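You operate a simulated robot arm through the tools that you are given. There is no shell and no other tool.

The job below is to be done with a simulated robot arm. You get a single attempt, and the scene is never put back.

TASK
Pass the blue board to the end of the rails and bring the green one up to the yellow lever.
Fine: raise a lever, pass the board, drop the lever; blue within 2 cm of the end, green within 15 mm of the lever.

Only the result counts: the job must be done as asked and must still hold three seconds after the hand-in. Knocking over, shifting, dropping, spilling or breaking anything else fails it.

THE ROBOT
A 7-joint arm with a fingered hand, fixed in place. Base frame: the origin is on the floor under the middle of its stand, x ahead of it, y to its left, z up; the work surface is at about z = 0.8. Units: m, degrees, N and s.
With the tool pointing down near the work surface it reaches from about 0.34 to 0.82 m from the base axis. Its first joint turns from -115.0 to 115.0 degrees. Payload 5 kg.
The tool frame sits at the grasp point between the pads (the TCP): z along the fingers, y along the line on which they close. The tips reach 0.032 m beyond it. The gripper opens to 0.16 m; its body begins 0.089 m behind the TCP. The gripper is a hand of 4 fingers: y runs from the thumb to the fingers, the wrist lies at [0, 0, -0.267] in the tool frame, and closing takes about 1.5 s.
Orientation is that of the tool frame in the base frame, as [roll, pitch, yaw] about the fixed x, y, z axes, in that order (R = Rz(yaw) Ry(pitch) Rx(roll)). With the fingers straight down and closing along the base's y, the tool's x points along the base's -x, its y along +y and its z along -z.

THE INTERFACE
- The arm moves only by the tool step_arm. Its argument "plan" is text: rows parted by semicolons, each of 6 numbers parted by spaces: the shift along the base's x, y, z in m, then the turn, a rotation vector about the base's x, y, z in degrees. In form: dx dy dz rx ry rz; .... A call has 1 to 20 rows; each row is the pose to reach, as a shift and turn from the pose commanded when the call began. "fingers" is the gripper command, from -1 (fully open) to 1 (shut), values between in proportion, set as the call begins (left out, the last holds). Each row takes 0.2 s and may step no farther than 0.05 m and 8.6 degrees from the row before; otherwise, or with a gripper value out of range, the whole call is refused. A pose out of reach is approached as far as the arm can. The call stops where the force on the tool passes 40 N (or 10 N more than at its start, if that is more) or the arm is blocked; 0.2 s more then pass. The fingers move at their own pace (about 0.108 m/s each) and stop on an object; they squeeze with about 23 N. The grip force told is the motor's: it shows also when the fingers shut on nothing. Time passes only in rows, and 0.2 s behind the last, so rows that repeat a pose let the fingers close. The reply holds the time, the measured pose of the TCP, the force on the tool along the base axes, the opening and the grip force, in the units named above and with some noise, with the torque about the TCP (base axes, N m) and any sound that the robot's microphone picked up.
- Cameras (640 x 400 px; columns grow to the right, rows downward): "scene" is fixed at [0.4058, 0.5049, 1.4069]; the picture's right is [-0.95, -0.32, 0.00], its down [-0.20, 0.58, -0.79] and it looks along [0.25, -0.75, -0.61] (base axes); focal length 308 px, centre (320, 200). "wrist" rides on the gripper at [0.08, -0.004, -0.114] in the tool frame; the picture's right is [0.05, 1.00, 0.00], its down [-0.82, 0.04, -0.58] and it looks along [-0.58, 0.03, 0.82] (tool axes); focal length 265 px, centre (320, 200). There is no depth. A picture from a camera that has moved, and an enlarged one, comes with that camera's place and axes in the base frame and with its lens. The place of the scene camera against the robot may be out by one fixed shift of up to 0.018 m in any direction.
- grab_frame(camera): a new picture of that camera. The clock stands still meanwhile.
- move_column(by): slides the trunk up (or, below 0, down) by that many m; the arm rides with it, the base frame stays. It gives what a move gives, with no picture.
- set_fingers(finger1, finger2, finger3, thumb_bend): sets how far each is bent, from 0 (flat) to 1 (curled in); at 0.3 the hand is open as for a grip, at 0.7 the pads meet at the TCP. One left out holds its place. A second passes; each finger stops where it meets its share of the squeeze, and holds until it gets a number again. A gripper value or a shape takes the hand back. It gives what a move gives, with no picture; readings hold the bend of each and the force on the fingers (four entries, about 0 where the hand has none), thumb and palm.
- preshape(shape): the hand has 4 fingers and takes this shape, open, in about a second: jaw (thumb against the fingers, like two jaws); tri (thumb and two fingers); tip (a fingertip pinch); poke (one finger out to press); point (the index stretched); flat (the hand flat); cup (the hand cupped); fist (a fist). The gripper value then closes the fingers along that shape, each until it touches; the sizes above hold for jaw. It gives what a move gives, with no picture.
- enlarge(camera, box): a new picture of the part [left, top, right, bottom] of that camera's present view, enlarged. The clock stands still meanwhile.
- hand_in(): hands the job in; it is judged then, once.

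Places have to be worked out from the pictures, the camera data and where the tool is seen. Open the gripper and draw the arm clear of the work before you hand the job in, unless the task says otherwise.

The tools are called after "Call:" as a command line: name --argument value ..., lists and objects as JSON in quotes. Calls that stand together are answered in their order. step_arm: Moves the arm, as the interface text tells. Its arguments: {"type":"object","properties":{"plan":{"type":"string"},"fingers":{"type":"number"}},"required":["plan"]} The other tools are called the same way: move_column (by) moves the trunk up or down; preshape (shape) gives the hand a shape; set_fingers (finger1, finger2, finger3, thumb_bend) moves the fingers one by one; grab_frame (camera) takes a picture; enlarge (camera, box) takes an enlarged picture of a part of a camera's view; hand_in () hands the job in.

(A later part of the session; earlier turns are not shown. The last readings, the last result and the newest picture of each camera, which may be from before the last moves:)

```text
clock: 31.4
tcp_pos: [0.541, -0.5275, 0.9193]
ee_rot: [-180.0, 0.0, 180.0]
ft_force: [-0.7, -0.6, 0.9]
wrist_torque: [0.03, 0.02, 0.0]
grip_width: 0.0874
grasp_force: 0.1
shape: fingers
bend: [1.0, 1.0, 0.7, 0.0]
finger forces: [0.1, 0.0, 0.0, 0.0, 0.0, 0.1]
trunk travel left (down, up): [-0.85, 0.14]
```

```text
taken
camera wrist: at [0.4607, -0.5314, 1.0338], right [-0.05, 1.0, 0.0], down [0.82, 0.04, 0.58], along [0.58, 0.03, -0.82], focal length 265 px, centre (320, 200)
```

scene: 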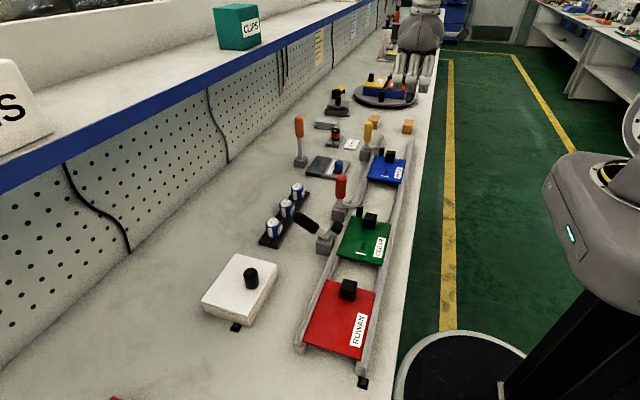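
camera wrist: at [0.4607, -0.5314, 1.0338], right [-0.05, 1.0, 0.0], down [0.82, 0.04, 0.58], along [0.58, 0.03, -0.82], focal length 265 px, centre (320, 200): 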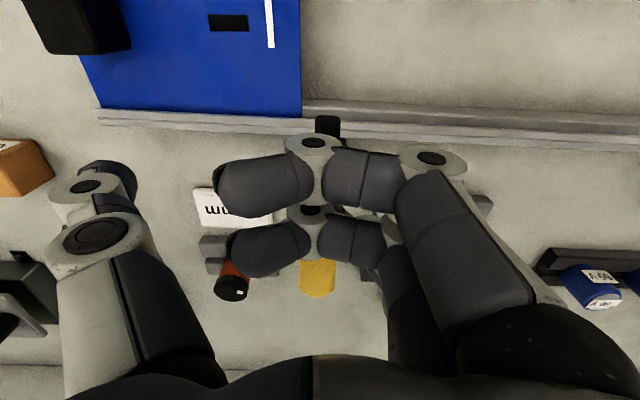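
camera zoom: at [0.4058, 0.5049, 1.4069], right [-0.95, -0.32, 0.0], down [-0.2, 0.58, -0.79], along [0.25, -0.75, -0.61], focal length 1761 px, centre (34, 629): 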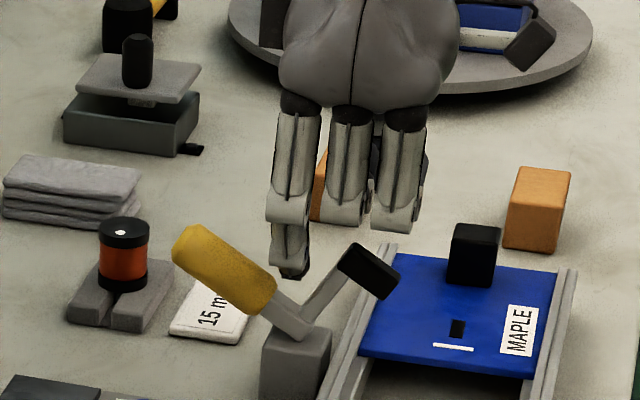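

The finger tip hangs in the V of the yellow lever as intended. I sweep toward −x and slightly down to push the arm over, in a first stage.

Call:
step_arm --plan "-0.008 0 -0.002 0 0 0; -0.016 0 -0.004 0 0 0; -0.022 0 -0.007 0 0 0; -0.028 0 -0.010 0 0 0; -0.034 0 -0.013 0 0 0; -0.039 0 -0.016 0 0 0"

Call:
enlarge --camera "scene" --box '[320, 90, 420, 160]'

```text
clock: 32.8
tcp_pos: [0.5036, -0.5283, 0.9038]
ee_rot: [179.9, 0.0, 180.0]
ft_force: [16.1, -1.8, -5.6]
wrist_torque: [-0.11, -0.17, -0.18]
grip_width: 0.0872
grasp_force: 8.7
shape: fingers
bend: [1.0, 1.0, 0.69, 0.0]
finger forces: [0.1, 0.1, 16.4, 0.1, 0.0, 0.1]
trunk travel left (down, up): [-0.85, 0.14]
```

```text
5.71 times, centred on (370, 125) of scene
camera zoom: at [0.4058, 0.5049, 1.4069], right [-0.95, -0.32, 0.0], down [-0.2, 0.58, -0.79], along [0.25, -0.75, -0.61], focal length 1761 px, centre (34, 629)
```

zoom: 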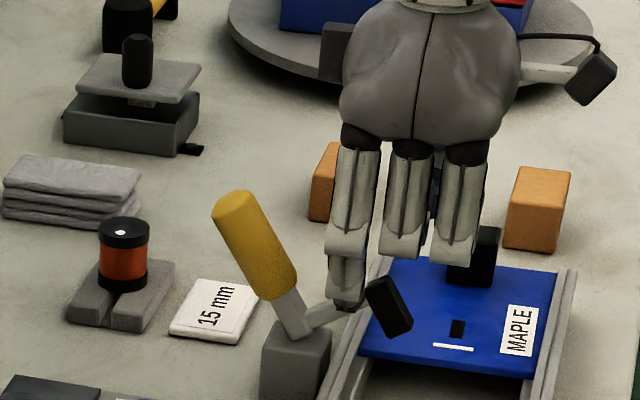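

The lever is about halfway down, with finger3 resting between the arm and the stop block. I now press mainly downward on the arm.

Call:
step_arm --plan "-0.002 0 -0.005 0 0 0; -0.004 0 -0.010 0 0 0; -0.005 0 -0.015 0 0 0; -0.006 0 -0.020 0 0 0; -0.007 0 -0.024 0 0 0"

Call:
enlarge --camera "scene" --box '[320, 90, 420, 160]'

```text
clock: 34.0
tcp_pos: [0.4946, -0.5283, 0.8796]
ee_rot: [-179.8, -0.1, 180.0]
ft_force: [6.5, 0.8, 3.2]
wrist_torque: [0.05, -0.17, -0.05]
grip_width: 0.0874
grasp_force: 3.0
shape: fingers
bend: [1.0, 1.0, 0.7, 0.0]
finger forces: [0.0, 0.1, 6.0, 0.0, 0.0, 0.0]
trunk travel left (down, up): [-0.85, 0.14]
```

```text
5.71 times, centred on (370, 125) of scene
camera zoom: at [0.4058, 0.5049, 1.4069], right [-0.95, -0.32, 0.0], down [-0.2, 0.58, -0.79], along [0.25, -0.75, -0.61], focal length 1761 px, centre (34, 629)
```

zoom: 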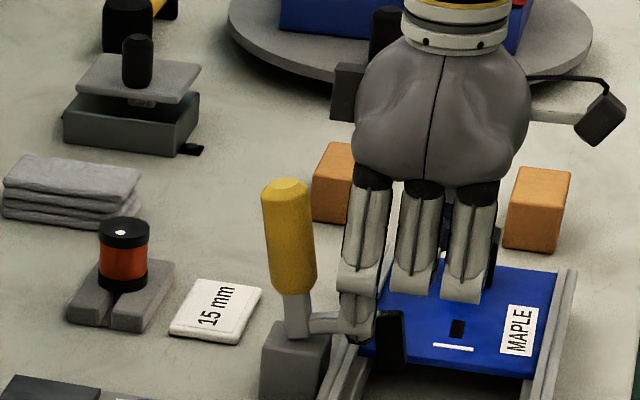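

The lever is nearly down (the handle still leans a few degrees). I press a little further down.

Call:
step_arm --plan "-0.001 0 -0.004 0 0 0; -0.002 0 -0.008 0 0 0; -0.002 0 -0.011 0 0 0"

Call:
enlarge --camera "scene" --box '[320, 90, 420, 160]'

```text
clock: 34.8
tcp_pos: [0.4933, -0.528, 0.8727]
ee_rot: [-179.7, 0.1, -180.0]
ft_force: [6.1, 5.6, 20.7]
wrist_torque: [-2.32, -0.06, 0.01]
grip_width: 0.0914
grasp_force: 12.3
shape: fingers
bend: [1.0, 1.0, 0.7, 0.0]
finger forces: [0.0, 0.1, 5.1, 0.0, 19.1, 0.0]
trunk travel left (down, up): [-0.85, 0.14]
```

```text
5.71 times, centred on (370, 125) of scene
camera zoom: at [0.4058, 0.5049, 1.4069], right [-0.95, -0.32, 0.0], down [-0.2, 0.58, -0.79], along [0.25, -0.75, -0.61], focal length 1761 px, centre (34, 629)
```

zoom: 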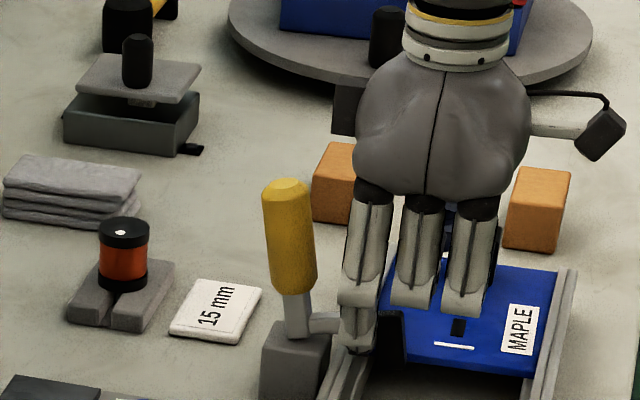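

The thumb reads 19 N: its tip is pressing on the blue board. I lift straight up right away so that nothing is dragged, then check the lever and the blue board.

Call:
step_arm --plan "0 0 0.01 0 0 0; 0 0 0.02 0 0 0; 0 0 0.04 0 0 0; 0 0 0.08 0 0 0; 0 0 0.12 0 0 0; 0 0 0.16 0 0 0; 0 -0.03 0.2 0 0 0; 0 -0.06 0.21 0 0 0; 0 -0.06 0.21 0 0 0"

Call:
grab_frame --camera "wrist"

Call:
enlarge --camera "scene" --box '[320, 90, 420, 160]'

Call:
enlarge --camera "wrist" --box '[220, 0, 420, 150]'

```text
clock: 36.8
tcp_pos: [0.4913, -0.5889, 1.0805]
ee_rot: [-180.0, 0.0, -180.0]
ft_force: [-0.6, 0.0, 0.5]
wrist_torque: [0.0, 0.01, 0.01]
grip_width: 0.0877
grasp_force: 0.1
shape: fingers
bend: [1.0, 1.0, 0.7, 0.0]
finger forces: [0.1, 0.0, 0.0, 0.1, 0.0, 0.1]
trunk travel left (down, up): [-0.85, 0.14]
```

```text
taken
camera wrist: at [0.4121, -0.5924, 1.1944], right [-0.05, 1.0, 0.0], down [0.82, 0.04, 0.58], along [0.58, 0.03, -0.82], focal length 265 px, centre (320, 200)
```

wrist: 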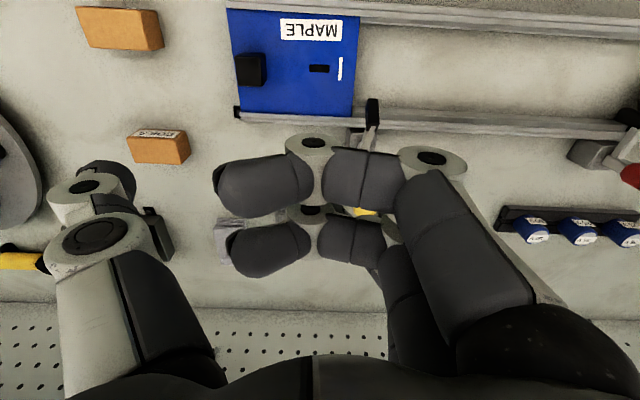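

```text
5.71 times, centred on (370, 125) of scene
camera zoom: at [0.4058, 0.5049, 1.4069], right [-0.95, -0.32, 0.0], down [-0.2, 0.58, -0.79], along [0.25, -0.75, -0.61], focal length 1761 px, centre (34, 629)
```

zoom: 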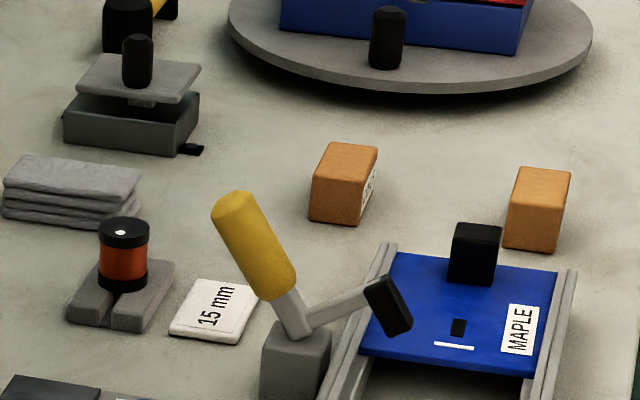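

```text
2.67 times, centred on (320, 75) of wrist
camera zoom: at [0.4121, -0.5924, 1.1944], right [-0.05, 1.0, 0.0], down [0.82, 0.04, 0.58], along [0.58, 0.03, -0.82], focal length 708 px, centre (320, 533)
```

zoom: 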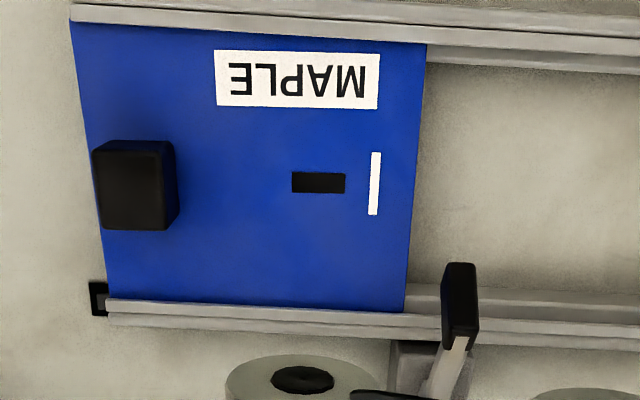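

When I lifted, the finger dragged the stop block back up to about 27°, so I must unload it sideways first next time. Blue seems in place; I check its leading edge up close.

Call:
enlarge --camera "wrist" --box '[215, 85, 295, 135]'

Call:
enlarge --camera "wrist" --box '[320, 80, 400, 130]'

```text
8.00 times, centred on (255, 110) of wrist
camera zoom: at [0.4121, -0.5924, 1.1944], right [-0.05, 1.0, 0.0], down [0.82, 0.04, 0.58], along [0.58, 0.03, -0.82], focal length 2123 px, centre (840, 920)
```

zoom: 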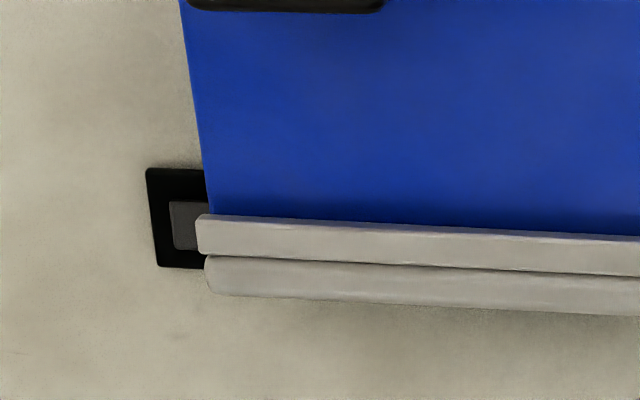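

```text
8.00 times, centred on (360, 105) of wrist
camera zoom: at [0.4121, -0.5924, 1.1944], right [-0.05, 1.0, 0.0], down [0.82, 0.04, 0.58], along [0.58, 0.03, -0.82], focal length 2123 px, centre (0, 960)
```

zoom: 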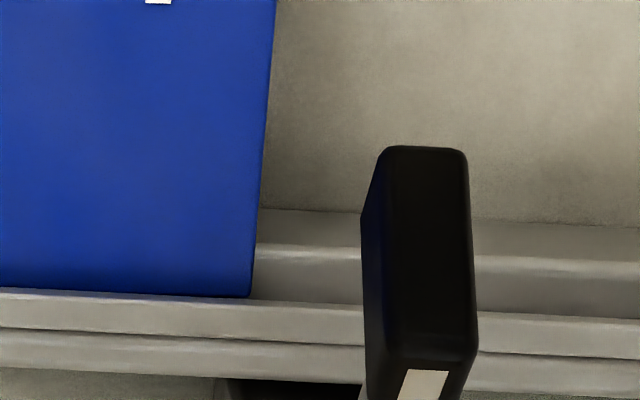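

Blue is still right at the rail end (leading edge ≈ −0.692). To finish dropping the yellow lever without the thumb near the board, I'll go high over to the +x side of its handle top and push it back toward −x.

Call:
step_arm --plan "0.035 0.015 0 0 0 0; 0.07 0.03 0 0 0 0; 0.105 0.045 0 0 0 0; 0.13 0.059 0 0 0 0; 0.13 0.059 -0.04 0 0 0; 0.13 0.059 -0.08 0 0 0; 0.13 0.059 -0.105 0 0 0; 0.13 0.059 -0.118 0 0 0; 0.13 0.059 -0.118 0 0 0"

Call:
enlarge --camera "scene" --box '[320, 90, 420, 160]'

Call:
grab_frame --camera "wrist"

```text
clock: 38.8
tcp_pos: [0.6222, -0.5274, 0.9626]
ee_rot: [180.0, 0.0, 179.9]
ft_force: [-0.4, 0.4, 0.0]
wrist_torque: [-0.03, -0.01, -0.02]
grip_width: 0.0878
grasp_force: 0.1
shape: fingers
bend: [1.0, 1.0, 0.7, 0.0]
finger forces: [0.0, 0.0, 0.0, 0.0, 0.0, 0.0]
trunk travel left (down, up): [-0.85, 0.14]
```

```text
5.71 times, centred on (370, 125) of scene
camera zoom: at [0.4058, 0.5049, 1.4069], right [-0.95, -0.32, 0.0], down [-0.2, 0.58, -0.79], along [0.25, -0.75, -0.61], focal length 1761 px, centre (34, 629)
```

zoom: 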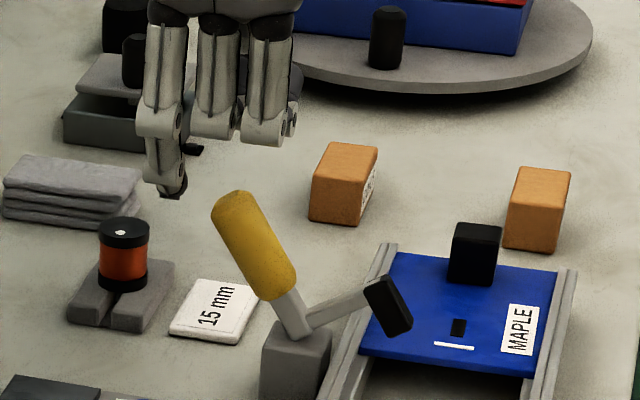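

```text
taken
camera wrist: at [0.5428, -0.5325, 1.0761], right [-0.05, 1.0, 0.0], down [0.82, 0.04, 0.58], along [0.58, 0.03, -0.82], focal length 265 px, centre (320, 200)
```

wrist: 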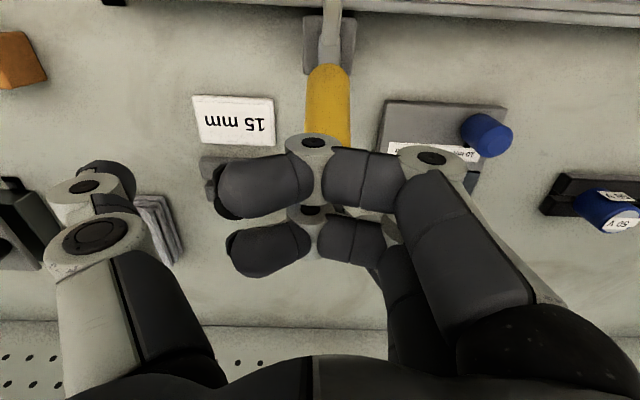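

The hand reached the +x side; the finger tip is just right of the handle top at similar height. I lower 12 mm and push the handle toward −x.

Call:
step_arm --plan "0 0 -0.012 0 0 0; -0.01 0 -0.012 0 0 0; -0.018 0 -0.012 0 0 0; -0.026 0 -0.012 0 0 0; -0.034 0 -0.012 0 0 0; -0.042 0 -0.012 0 0 0; -0.050 0 -0.012 0 0 0"

Call:
enlarge --camera "scene" --box '[320, 90, 420, 160]'

```text
clock: 40.4
tcp_pos: [0.5715, -0.5287, 0.9481]
ee_rot: [-180.0, -0.2, -180.0]
ft_force: [0.7, 1.6, -0.2]
wrist_torque: [0.0, -0.02, -0.02]
grip_width: 0.0874
grasp_force: 0.4
shape: fingers
bend: [1.0, 1.0, 0.7, 0.0]
finger forces: [0.1, 0.0, 0.9, 0.0, 0.0, 0.1]
trunk travel left (down, up): [-0.85, 0.14]
```

```text
5.71 times, centred on (370, 125) of scene
camera zoom: at [0.4058, 0.5049, 1.4069], right [-0.95, -0.32, 0.0], down [-0.2, 0.58, -0.79], along [0.25, -0.75, -0.61], focal length 1761 px, centre (34, 629)
```

zoom: 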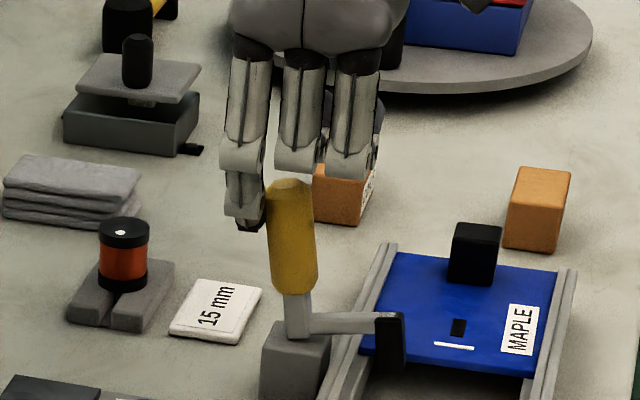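

Nearly upright; a few more millimetres until the stop is felt.

Call:
step_arm --plan "-0.004 0 0 0 0 0; -0.008 0 0 0 0 0; -0.011 0 0 0 0 0; -0.014 0 0 0 0 0"

Call:
enlarge --camera "scene" --box '[320, 90, 420, 160]'

```text
clock: 41.4
tcp_pos: [0.5597, -0.5293, 0.9497]
ee_rot: [-179.9, 0.0, 180.0]
ft_force: [3.4, 1.0, 2.2]
wrist_torque: [0.0, -0.11, -0.01]
grip_width: 0.0875
grasp_force: 1.5
shape: fingers
bend: [1.0, 1.0, 0.7, 0.0]
finger forces: [0.0, 0.0, 3.2, 0.0, 0.1, 0.1]
trunk travel left (down, up): [-0.85, 0.14]
```

```text
5.71 times, centred on (370, 125) of scene
camera zoom: at [0.4058, 0.5049, 1.4069], right [-0.95, -0.32, 0.0], down [-0.2, 0.58, -0.79], along [0.25, -0.75, -0.61], focal length 1761 px, centre (34, 629)
```

zoom: 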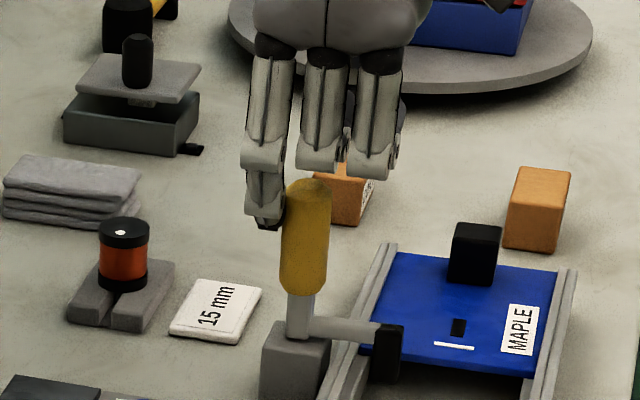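

It now looks the same as its original upright pose. I press 4 mm more to be sure it's seated on its stop.

Call:
step_arm --plan "-0.003 0 0 0 0 0; -0.005 0 0 0 0 0; -0.005 0 0 0 0 0"

Call:
enlarge --camera "scene" --box '[320, 90, 420, 160]'

```text
clock: 42.2
tcp_pos: [0.5549, -0.5286, 0.9486]
ee_rot: [-179.9, 0.0, -179.9]
ft_force: [11.0, 1.5, 3.2]
wrist_torque: [0.05, -0.33, -0.09]
grip_width: 0.0875
grasp_force: 5.6
shape: fingers
bend: [1.0, 1.0, 0.7, 0.0]
finger forces: [0.0, 0.0, 11.3, 0.0, 0.0, 0.0]
trunk travel left (down, up): [-0.85, 0.14]
```

```text
5.71 times, centred on (370, 125) of scene
camera zoom: at [0.4058, 0.5049, 1.4069], right [-0.95, -0.32, 0.0], down [-0.2, 0.58, -0.79], along [0.25, -0.75, -0.61], focal length 1761 px, centre (34, 629)
```

zoom: 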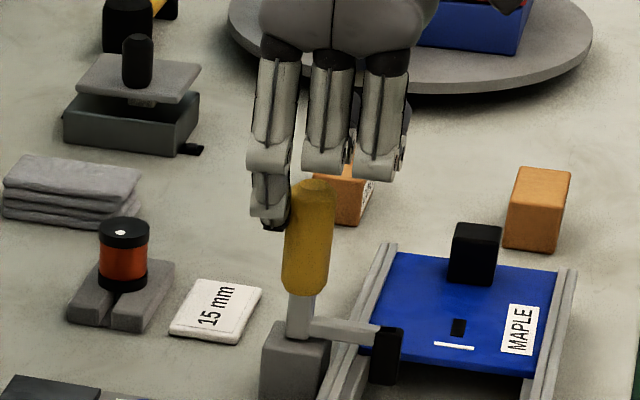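

Force rose to 11 N, so the yellow lever is seated. I back off +x, lift, and travel over to the red lever at y ≈ −0.185 to view it.

Call:
step_arm --plan "0.01 0 0 0 0 0; 0.022 0 0.01 0 0 0; 0.022 0 0.05 0 0 0; 0.022 0 0.09 0 0 0; 0.022 0 0.13 0 0 0; 0.01 0.04 0.15 0 0 0; 0 0.085 0.15 0 0 0; -0.01 0.13 0.15 0 0 0; -0.02 0.175 0.15 0 0 0; -0.03 0.22 0.15 0 0 0; -0.04 0.265 0.15 0 0 0; -0.05 0.31 0.15 0 0 0; -0.055 0.34 0.15 0 0 0; -0.055 0.34 0.15 0 0 0"

Call:
grab_frame --camera "wrist"

Call:
grab_frame --camera "scene"

Call:
enlarge --camera "wrist" --box '[220, 0, 540, 200]'

```text
clock: 45.2
tcp_pos: [0.5009, -0.1875, 1.0999]
ee_rot: [180.0, 0.0, -180.0]
ft_force: [0.7, 0.1, -0.2]
wrist_torque: [0.02, -0.02, 0.02]
grip_width: 0.0874
grasp_force: 0.0
shape: fingers
bend: [1.0, 1.0, 0.7, 0.0]
finger forces: [0.0, 0.1, 0.0, 0.0, 0.1, 0.0]
trunk travel left (down, up): [-0.85, 0.14]
```

```text
taken
camera wrist: at [0.4202, -0.1913, 1.2138], right [-0.05, 1.0, 0.0], down [0.82, 0.04, 0.58], along [0.58, 0.03, -0.82], focal length 265 px, centre (320, 200)
```

wrist: 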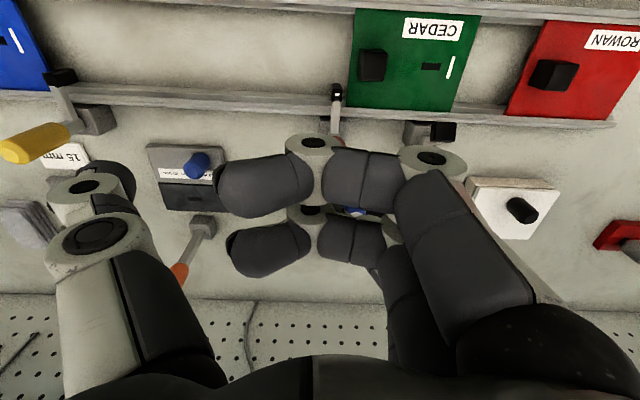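

```text
taken
```

scene: 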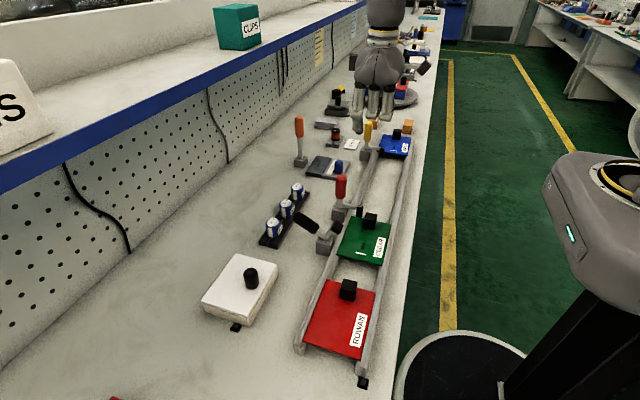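

```text
2.00 times, centred on (380, 100) of wrist
camera zoom: at [0.4202, -0.1913, 1.2138], right [-0.05, 1.0, 0.0], down [0.82, 0.04, 0.58], along [0.58, 0.03, -0.82], focal length 531 px, centre (200, 400)
```

zoom: 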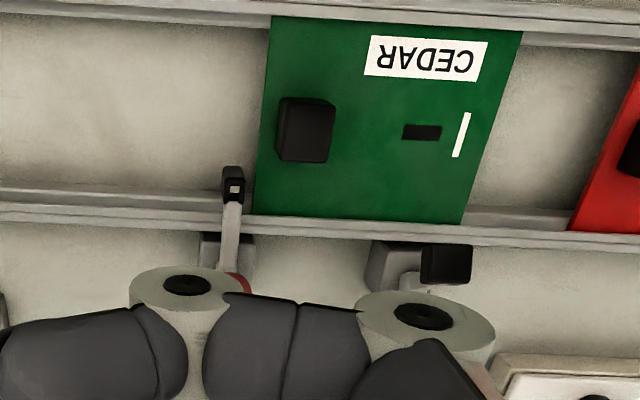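

Red lever is at y ≈ −0.164 with its stop block at −0.172…−0.157; the green board spans y −0.148…0.001, knob at (0.467, −0.127). I lower finger3 on the −x side of the red handle, the same way as for yellow.

Call:
step_arm --plan "-0.021 0.0185 -0.01 0 0 0; -0.021 0.0185 -0.05 0 0 0; -0.021 0.0185 -0.09 0 0 0; -0.021 0.0185 -0.13 0 0 0; -0.021 0.0185 -0.16 0 0 0; -0.021 0.0185 -0.183 0 0 0; -0.021 0.0185 -0.183 0 0 0"

Call:
enlarge --camera "scene" --box '[280, 130, 420, 230]'

```text
clock: 46.8
tcp_pos: [0.4796, -0.1715, 0.917]
ee_rot: [180.0, 0.0, 179.9]
ft_force: [0.0, 0.0, 0.5]
wrist_torque: [0.04, 0.01, -0.02]
grip_width: 0.0873
grasp_force: 0.0
shape: fingers
bend: [1.0, 1.0, 0.7, 0.0]
finger forces: [0.0, 0.0, 0.1, 0.0, 0.0, 0.0]
trunk travel left (down, up): [-0.85, 0.14]
```

```text
4.00 times, centred on (350, 180) of scene
camera zoom: at [0.4058, 0.5049, 1.4069], right [-0.95, -0.32, 0.0], down [-0.2, 0.58, -0.79], along [0.25, -0.75, -0.61], focal length 1233 px, centre (200, 280)
```

zoom: 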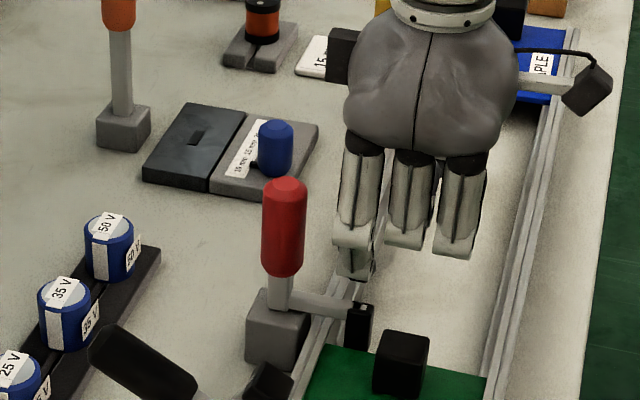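

The finger is level with the red grip and near the handle's y. I push it in +x up to about 50°.

Call:
step_arm --plan "0.01 0 0 0 0 0; 0.02 0 0 0 0 0; 0.028 0 0 0 0 0; 0.036 0 0 0 0 0; 0.044 0 0 0 0 0; 0.05 0 0 0 0 0; 0.056 0 0 0 0 0; 0.062 0 0 0 0 0; 0.068 0 0 0 0 0; 0.074 0 0 0 0 0; 0.080 0 0 0 0 0; 0.086 0 0 0 0 0; 0.09 0 0 0 0 0"

Call:
enlarge --camera "scene" --box '[280, 130, 420, 230]'

```text
clock: 49.6
tcp_pos: [0.5649, -0.17, 0.9187]
ee_rot: [179.9, 0.1, 180.0]
ft_force: [-22.2, 9.5, 26.1]
wrist_torque: [0.53, -0.42, 0.53]
grip_width: 0.0873
grasp_force: 17.3
shape: fingers
bend: [1.0, 1.0, 0.73, 0.0]
finger forces: [0.1, 0.0, 34.6, 0.0, 0.1, 0.0]
trunk travel left (down, up): [-0.85, 0.14]
```

```text
4.00 times, centred on (350, 180) of scene
camera zoom: at [0.4058, 0.5049, 1.4069], right [-0.95, -0.32, 0.0], down [-0.2, 0.58, -0.79], along [0.25, -0.75, -0.61], focal length 1233 px, centre (200, 280)
```

zoom: 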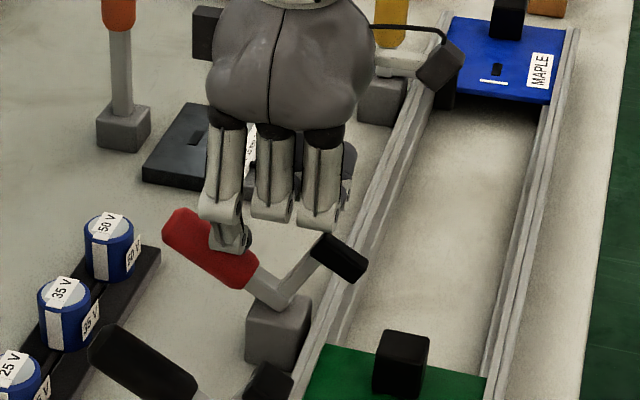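

The red lever hit its upper stop (force about 35 N). I back off up and toward −x and check it stays.

Call:
step_arm --plan "-0.01 0 0.01 0 0 0; -0.03 0 0.03 0 0 0; -0.06 0 0.06 0 0 0; -0.09 0 0.09 0 0 0; -0.11 0.03 0.11 0 0 0; -0.13 0.07 0.12 0 0 0; -0.13 0.10 0.12 0 0 0; -0.13 0.10 0.12 0 0 0"

Call:
enlarge --camera "scene" --box '[280, 130, 420, 230]'

Call:
grab_frame --camera "wrist"

```text
clock: 51.4
tcp_pos: [0.4393, -0.0714, 1.0354]
ee_rot: [-179.9, -0.1, 179.9]
ft_force: [-0.3, -0.5, -0.7]
wrist_torque: [0.02, -0.02, -0.01]
grip_width: 0.0876
grasp_force: 0.0
shape: fingers
bend: [1.0, 1.0, 0.7, 0.0]
finger forces: [0.0, 0.0, 0.1, 0.0, 0.0, 0.1]
trunk travel left (down, up): [-0.85, 0.14]
```

```text
4.00 times, centred on (350, 180) of scene
camera zoom: at [0.4058, 0.5049, 1.4069], right [-0.95, -0.32, 0.0], down [-0.2, 0.58, -0.79], along [0.25, -0.75, -0.61], focal length 1233 px, centre (200, 280)
```

zoom: 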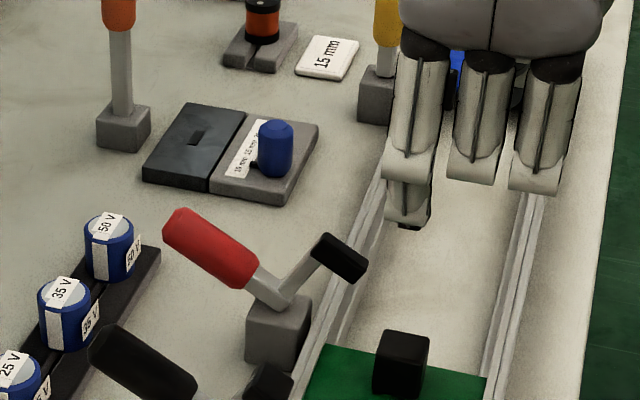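

```text
taken
camera wrist: at [0.3574, -0.0762, 1.151], right [-0.05, 1.0, 0.0], down [0.82, 0.04, 0.58], along [0.58, 0.03, -0.82], focal length 265 px, centre (320, 200)
```

wrist: 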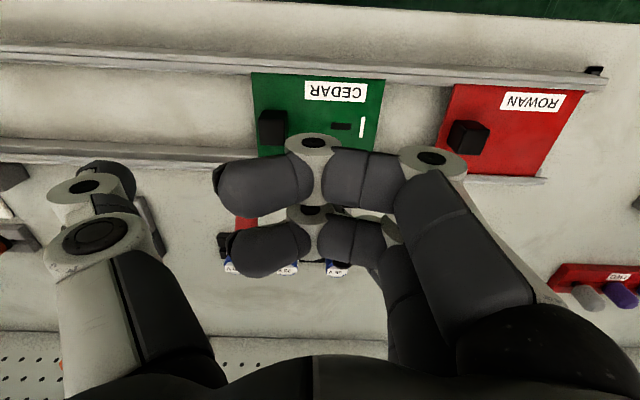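

Red stays raised. The flat thumb's tip hangs about 43 mm below the TCP and would pass low over the blue board at the end of the green push, so I try curling the thumb in and look.

Call:
set_fingers --thumb_bend 1.0

Call:
grab_frame --camera "wrist"

Call:
enlarge --camera "scene" --box '[340, 100, 480, 200]'

```text
clock: 52.4
tcp_pos: [0.439, -0.0723, 1.0367]
ee_rot: [-179.9, 0.0, -180.0]
ft_force: [-0.2, 0.6, 0.3]
wrist_torque: [-0.04, 0.01, 0.02]
grip_width: 0.0434
grasp_force: 0.1
shape: fingers
bend: [1.0, 1.0, 0.7, 0.83]
finger forces: [0.0, 0.1, 0.0, 0.0, 0.1, 0.1]
trunk travel left (down, up): [-0.85, 0.14]
```

```text
taken
camera wrist: at [0.3578, -0.0761, 1.1509], right [-0.05, 1.0, 0.0], down [0.82, 0.04, 0.58], along [0.58, 0.03, -0.82], focal length 265 px, centre (320, 200)
```

wrist: 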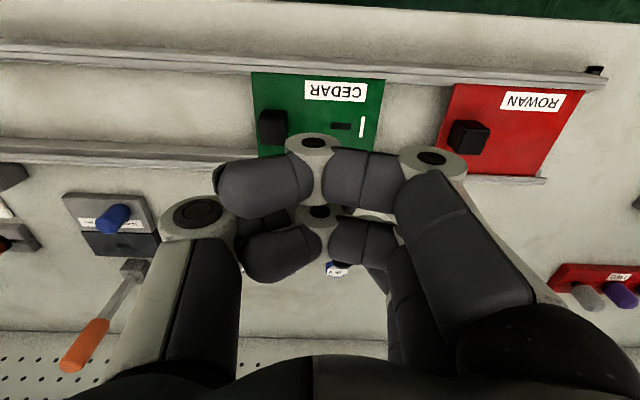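

```text
4.00 times, centred on (410, 150) of scene
camera zoom: at [0.4058, 0.5049, 1.4069], right [-0.95, -0.32, 0.0], down [-0.2, 0.58, -0.79], along [0.25, -0.75, -0.61], focal length 1233 px, centre (-40, 400)
```

zoom: 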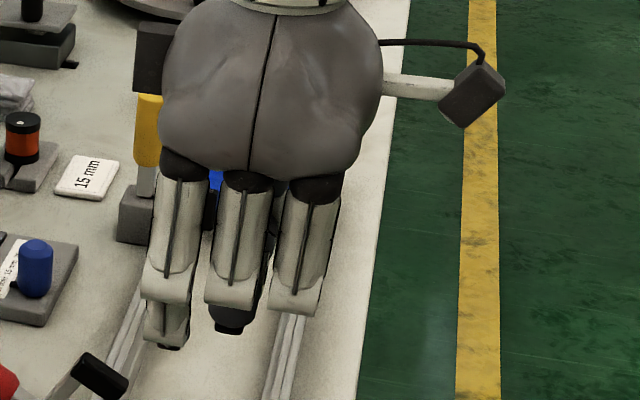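

The thumb is at 0.83 and may still be moving; I command it again and see where it ends.

Call:
set_fingers --thumb_bend 1.0

Call:
enlarge --camera "scene" --box '[340, 100, 480, 200]'

Call:
grab_frame --camera "wrist"

```text
clock: 53.4
tcp_pos: [0.4394, -0.0728, 1.0358]
ee_rot: [-179.9, 0.0, 180.0]
ft_force: [-0.6, -0.4, -0.3]
wrist_torque: [-0.03, 0.02, 0.01]
grip_width: 0.0436
grasp_force: 0.1
shape: fingers
bend: [1.0, 1.0, 0.7, 0.83]
finger forces: [0.1, 0.1, 0.0, 0.0, 0.0, 0.0]
trunk travel left (down, up): [-0.85, 0.14]
```

```text
4.00 times, centred on (410, 150) of scene
camera zoom: at [0.4058, 0.5049, 1.4069], right [-0.95, -0.32, 0.0], down [-0.2, 0.58, -0.79], along [0.25, -0.75, -0.61], focal length 1233 px, centre (-40, 400)
```

zoom: 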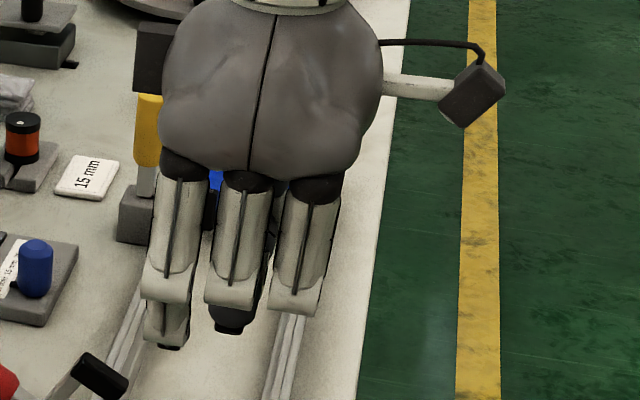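

```text
taken
camera wrist: at [0.3578, -0.0761, 1.1509], right [-0.05, 1.0, 0.0], down [0.82, 0.04, 0.58], along [0.58, 0.03, -0.82], focal length 265 px, centre (320, 200)
```

wrist: 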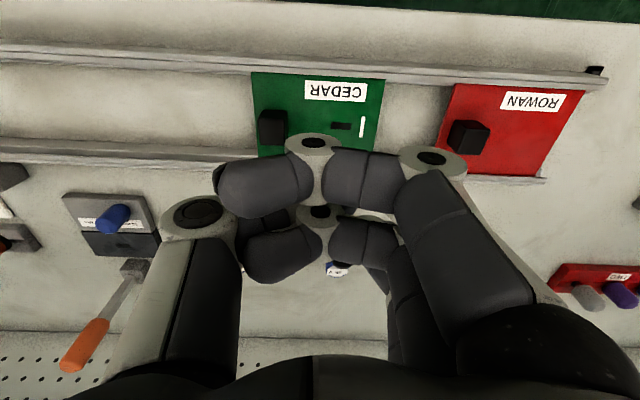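

Blocked at 0.83 against finger2, and it hangs low there. The flat thumb was proven to clear the board at TCP z 0.88, so I put it flat again and will push at TCP z ≈ 0.887, which still overlaps the knob by about 1.5–2 cm.

Call:
set_fingers --thumb_bend 0.0

Call:
step_arm --plan "-0.002 -0.008 -0.03 0 0 0; -0.002 -0.008 -0.07 0 0 0; -0.002 -0.008 -0.11 0 0 0; -0.002 -0.008 -0.135 0 0 0; -0.002 -0.008 -0.149 0 0 0; -0.002 -0.008 -0.149 0 0 0"

Call:
enlarge --camera "scene" --box '[290, 150, 430, 250]'

Call:
grab_frame --camera "wrist"

```text
clock: 54.4
tcp_pos: [0.4382, -0.0713, 1.037]
ee_rot: [180.0, 0.0, 179.9]
ft_force: [0.9, 0.2, 0.0]
wrist_torque: [0.0, -0.02, 0.04]
grip_width: 0.0872
grasp_force: 0.0
shape: fingers
bend: [1.0, 1.0, 0.7, 0.0]
finger forces: [0.0, 0.1, 0.1, 0.1, 0.1, 0.0]
trunk travel left (down, up): [-0.85, 0.14]
```

```text
clock: 55.8
tcp_pos: [0.4364, -0.0795, 0.8878]
ee_rot: [-180.0, 0.1, -180.0]
ft_force: [-0.5, 0.7, 0.1]
wrist_torque: [0.02, -0.07, 0.02]
grip_width: 0.0869
grasp_force: 0.1
shape: fingers
bend: [1.0, 1.0, 0.7, 0.0]
finger forces: [0.0, 0.1, 0.0, 0.1, 0.0, 0.1]
trunk travel left (down, up): [-0.85, 0.14]
```

```text
4.00 times, centred on (360, 200) of scene
camera zoom: at [0.4058, 0.5049, 1.4069], right [-0.95, -0.32, 0.0], down [-0.2, 0.58, -0.79], along [0.25, -0.75, -0.61], focal length 1233 px, centre (160, 200)
```

zoom: 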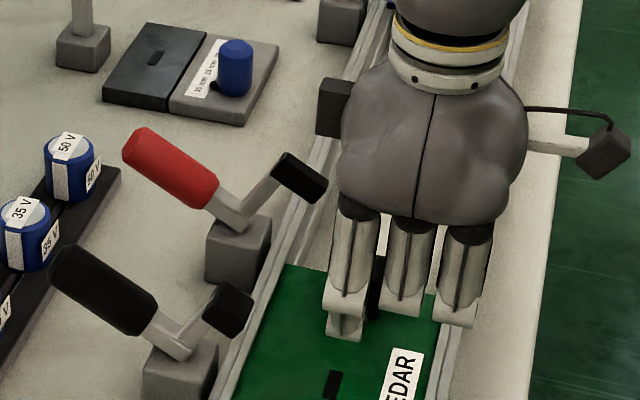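

```text
taken
camera wrist: at [0.3562, -0.0832, 1.0017], right [-0.05, 1.0, 0.0], down [0.82, 0.04, 0.58], along [0.58, 0.03, -0.82], focal length 265 px, centre (320, 200)
```

wrist: 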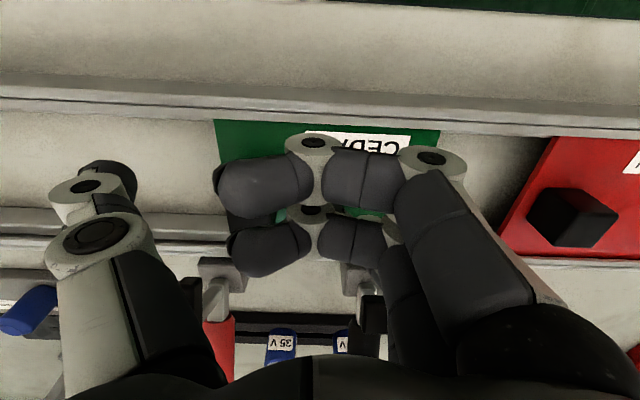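

Finger3 stands behind the green knob. I push in −y, first 7 cm, and check that the board follows.

Call:
step_arm --plan "0 -0.01 0 0 0 0; 0 -0.02 0 0 0 0; 0 -0.03 0 0 0 0; 0 -0.04 0 0 0 0; 0 -0.05 0 0 0 0; 0 -0.06 0 0 0 0; 0 -0.07 0 0 0 0; 0 -0.07 0 0 0 0"

Call:
enlarge --camera "scene" --box '[290, 130, 430, 230]'

```text
clock: 57.6
tcp_pos: [0.4376, -0.1497, 0.8875]
ee_rot: [180.0, 0.0, 180.0]
ft_force: [0.6, -0.7, 0.0]
wrist_torque: [0.01, 0.0, -0.02]
grip_width: 0.0872
grasp_force: 0.0
shape: fingers
bend: [1.0, 1.0, 0.7, 0.0]
finger forces: [0.0, 0.0, 0.0, 0.1, 0.0, 0.0]
trunk travel left (down, up): [-0.85, 0.14]
```

```text
4.00 times, centred on (360, 180) of scene
camera zoom: at [0.4058, 0.5049, 1.4069], right [-0.95, -0.32, 0.0], down [-0.2, 0.58, -0.79], along [0.25, -0.75, -0.61], focal length 1233 px, centre (160, 280)
```

zoom: 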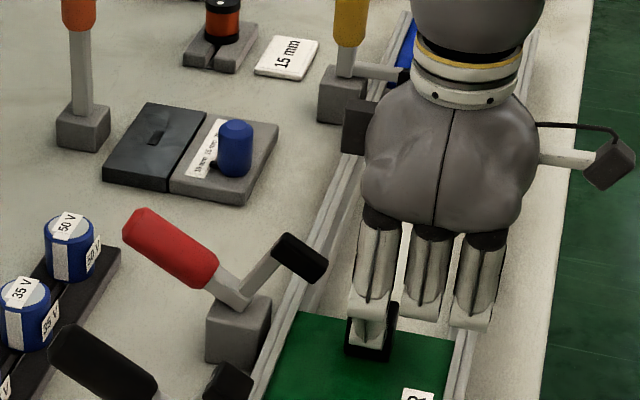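

The green board follows freely. I continue 19 cm further toward the yellow stop.

Call:
step_arm --plan "0 -0.012 0 0 0 0; 0 -0.024 0 0 0 0; 0 -0.036 0 0 0 0; 0 -0.048 0 0 0 0; 0 -0.06 0 0 0 0; 0 -0.072 0 0 0 0; 0 -0.084 0 0 0 0; 0 -0.096 0 0 0 0; 0 -0.108 0 0 0 0; 0 -0.12 0 0 0 0; 0 -0.132 0 0 0 0; 0 -0.144 0 0 0 0; 0 -0.156 0 0 0 0; 0 -0.168 0 0 0 0; 0 -0.18 0 0 0 0; 0 -0.19 0 0 0 0; 0 -0.19 0 0 0 0"

Call:
enlarge --camera "scene" --box '[300, 100, 440, 200]'

Call:
grab_frame --camera "wrist"

```text
clock: 61.2
tcp_pos: [0.4363, -0.3398, 0.8879]
ee_rot: [180.0, 0.0, -180.0]
ft_force: [0.1, 0.2, 0.4]
wrist_torque: [0.0, 0.01, -0.01]
grip_width: 0.0872
grasp_force: 0.1
shape: fingers
bend: [1.0, 1.0, 0.7, 0.0]
finger forces: [0.0, 0.1, 0.1, 0.1, 0.0, 0.1]
trunk travel left (down, up): [-0.85, 0.14]
```

```text
4.00 times, centred on (370, 150) of scene
camera zoom: at [0.4058, 0.5049, 1.4069], right [-0.95, -0.32, 0.0], down [-0.2, 0.58, -0.79], along [0.25, -0.75, -0.61], focal length 1233 px, centre (120, 400)
```

zoom: 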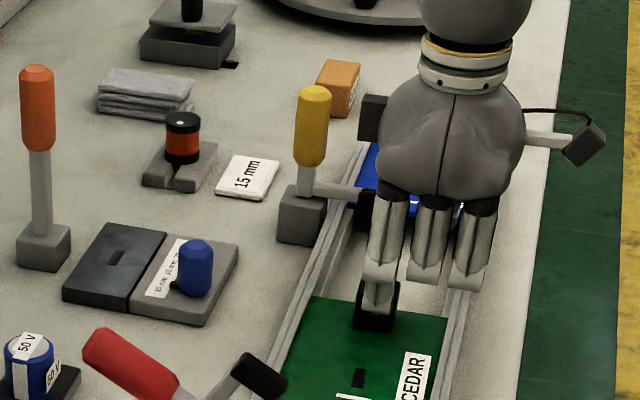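

```text
taken
camera wrist: at [0.3556, -0.343, 1.0018], right [-0.05, 1.0, 0.0], down [0.82, 0.04, 0.58], along [0.58, 0.03, -0.82], focal length 265 px, centre (320, 200)
```

wrist: 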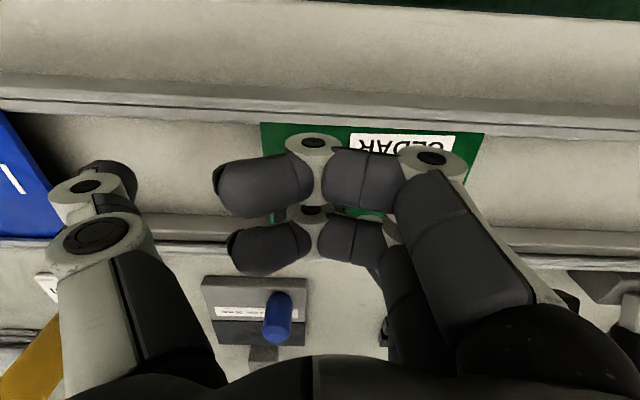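

Green's leading edge is at y ≈ −0.378, offset 38 mm from the TCP. I go 10 cm further, leaving about 3 cm to the yellow stop, and watch the thumb force.

Call:
step_arm --plan "0 -0.01 0 0 0 0; 0 -0.02 0 0 0 0; 0 -0.03 0 0 0 0; 0 -0.04 0 0 0 0; 0 -0.05 0 0 0 0; 0 -0.06 0 0 0 0; 0 -0.07 0 0 0 0; 0 -0.08 0 0 0 0; 0 -0.09 0 0 0 0; 0 -0.10 0 0 0 0; 0 -0.10 0 0 0 0"

Call:
enlarge --camera "scene" --box '[320, 90, 440, 180]'

Call:
grab_frame --camera "wrist"

```text
clock: 63.6
tcp_pos: [0.4351, -0.4388, 0.888]
ee_rot: [-180.0, 0.0, -179.9]
ft_force: [0.1, 0.6, -0.1]
wrist_torque: [0.02, -0.01, -0.05]
grip_width: 0.0872
grasp_force: 0.0
shape: fingers
bend: [1.0, 1.0, 0.7, 0.0]
finger forces: [0.1, 0.0, 0.1, 0.1, 0.0, 0.0]
trunk travel left (down, up): [-0.85, 0.14]
```

```text
4.44 times, centred on (380, 135) of scene
camera zoom: at [0.4058, 0.5049, 1.4069], right [-0.95, -0.32, 0.0], down [-0.2, 0.58, -0.79], along [0.25, -0.75, -0.61], focal length 1370 px, centre (53, 489)
```

zoom: 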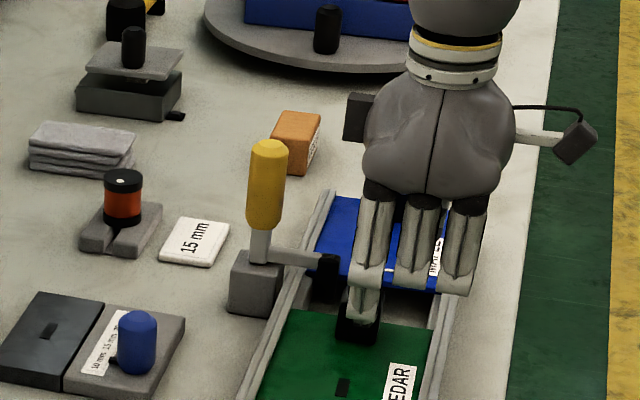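

```text
taken
camera wrist: at [0.3552, -0.4435, 1.0014], right [-0.05, 1.0, 0.0], down [0.82, 0.04, 0.58], along [0.58, 0.03, -0.82], focal length 265 px, centre (320, 200)
```

wrist: 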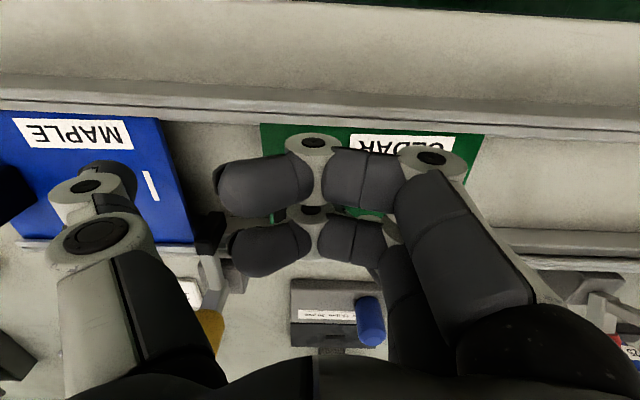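

About 3.5–4 cm remain. I push slowly 3.2 cm, then feel for the contact.

Call:
step_arm --plan "0 -0.006 0 0 0 0; 0 -0.012 0 0 0 0; 0 -0.018 0 0 0 0; 0 -0.023 0 0 0 0; 0 -0.027 0 0 0 0; 0 -0.030 0 0 0 0; 0 -0.032 0 0 0 0; 0 -0.032 0 0 0 0"

Call:
enlarge --camera "scene" --box '[320, 90, 440, 180]'

Call:
grab_frame --camera "wrist"

```text
clock: 65.4
tcp_pos: [0.436, -0.4721, 0.8885]
ee_rot: [-180.0, 0.1, -180.0]
ft_force: [-0.5, 0.6, 0.5]
wrist_torque: [-0.03, 0.0, 0.03]
grip_width: 0.0871
grasp_force: 0.3
shape: fingers
bend: [1.0, 1.0, 0.7, 0.0]
finger forces: [0.0, 0.1, 0.3, 0.0, 0.0, 0.1]
trunk travel left (down, up): [-0.85, 0.14]
```

```text
4.44 times, centred on (380, 135) of scene
camera zoom: at [0.4058, 0.5049, 1.4069], right [-0.95, -0.32, 0.0], down [-0.2, 0.58, -0.79], along [0.25, -0.75, -0.61], focal length 1370 px, centre (53, 489)
```

zoom: 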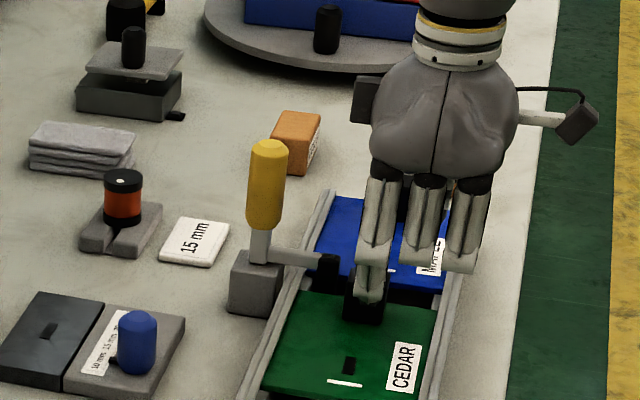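

```text
taken
camera wrist: at [0.3551, -0.4757, 1.0022], right [-0.05, 1.0, 0.0], down [0.82, 0.04, 0.58], along [0.58, 0.03, -0.82], focal length 265 px, centre (320, 200)
```

wrist: 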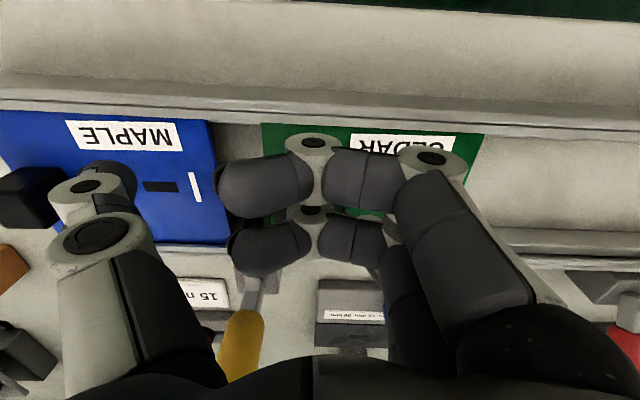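

The gap is now about 5 mm by my estimate. I nudge forward in tiny steps and watch finger3's force for contact.

Call:
step_arm --plan "0 -0.002 0 0 0 0; 0 -0.004 0 0 0 0; 0 -0.004 0 0 0 0"

Call:
enlarge --camera "scene" --box '[350, 130, 430, 190]'

```text
clock: 66.2
tcp_pos: [0.4355, -0.4753, 0.887]
ee_rot: [179.9, 0.0, 180.0]
ft_force: [0.2, -0.6, -0.3]
wrist_torque: [0.01, -0.02, 0.03]
grip_width: 0.0872
grasp_force: 0.6
shape: fingers
bend: [1.0, 1.0, 0.7, 0.0]
finger forces: [0.0, 0.0, 0.3, 0.0, 0.1, 0.1]
trunk travel left (down, up): [-0.85, 0.14]
```

```text
6.67 times, centred on (390, 160) of scene
camera zoom: at [0.4058, 0.5049, 1.4069], right [-0.95, -0.32, 0.0], down [-0.2, 0.58, -0.79], along [0.25, -0.75, -0.61], focal length 2055 px, centre (-147, 467)
```

zoom: 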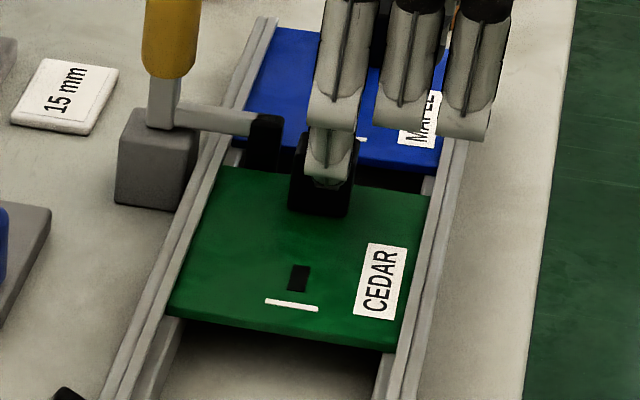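

Still no contact force; I nudge 3 mm more.

Call:
step_arm --plan "0 -0.0015 0 0 0 0; 0 -0.003 0 0 0 0; 0 -0.003 0 0 0 0"

```text
clock: 67.0
tcp_pos: [0.435, -0.4783, 0.8876]
ee_rot: [180.0, 0.1, 180.0]
ft_force: [0.1, 0.5, 0.3]
wrist_torque: [0.01, -0.01, 0.03]
grip_width: 0.0875
grasp_force: 0.3
shape: fingers
bend: [1.0, 1.0, 0.7, 0.0]
finger forces: [0.1, 0.0, 0.3, 0.1, 0.0, 0.0]
trunk travel left (down, up): [-0.85, 0.14]
```

No contact felt yet. I back the finger off, lift, and look from above to measure the gap.

Call:
step_arm --plan "0 0.01 0 0 0 0; 0 0.02 0.01 0 0 0; 0 0.02 0.05 0 0 0; 0 0.02 0.09 0 0 0; 0.02 0.02 0.13 0 0 0; 0.04 0 0.17 0 0 0; 0.06 -0.02 0.20 0 0 0; 0.065 -0.03 0.22 0 0 0; 0.065 -0.03 0.22 0 0 0"

Call:
grab_frame --camera "wrist"

Call:
enlarge --camera "wrist" --box '[260, 50, 380, 125]'

```text
clock: 69.0
tcp_pos: [0.4996, -0.5119, 1.1085]
ee_rot: [-179.9, 0.0, 180.0]
ft_force: [0.3, 1.1, 0.7]
wrist_torque: [-0.02, 0.0, 0.01]
grip_width: 0.0875
grasp_force: 0.0
shape: fingers
bend: [1.0, 1.0, 0.7, 0.0]
finger forces: [0.0, 0.0, 0.0, 0.0, 0.1, 0.1]
trunk travel left (down, up): [-0.85, 0.14]
```

```text
taken
camera wrist: at [0.4199, -0.5149, 1.2231], right [-0.05, 1.0, 0.0], down [0.82, 0.04, 0.58], along [0.58, 0.03, -0.82], focal length 265 px, centre (320, 200)
```

wrist: 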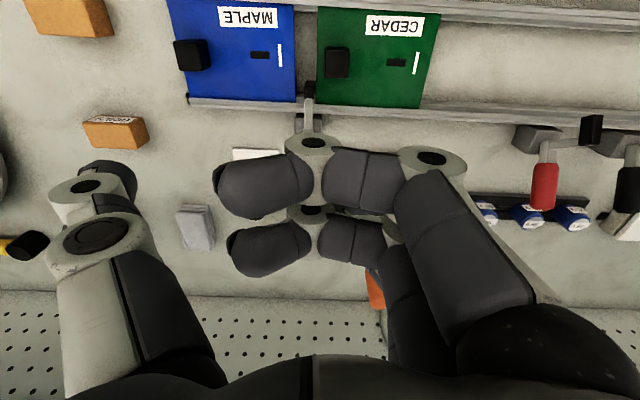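

```text
5.33 times, centred on (320, 88) of wrist
camera zoom: at [0.4199, -0.5149, 1.2231], right [-0.05, 1.0, 0.0], down [0.82, 0.04, 0.58], along [0.58, 0.03, -0.82], focal length 1416 px, centre (320, 800)
```

zoom: 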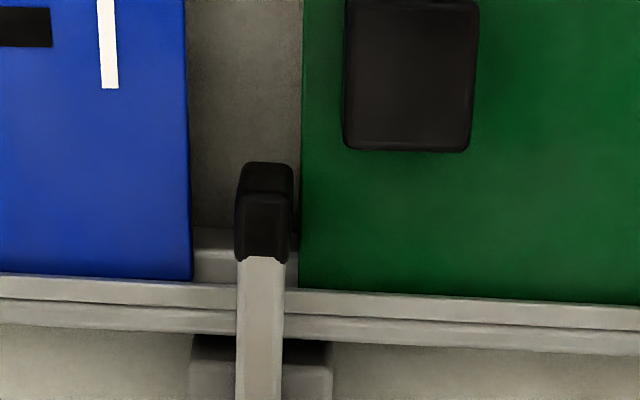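

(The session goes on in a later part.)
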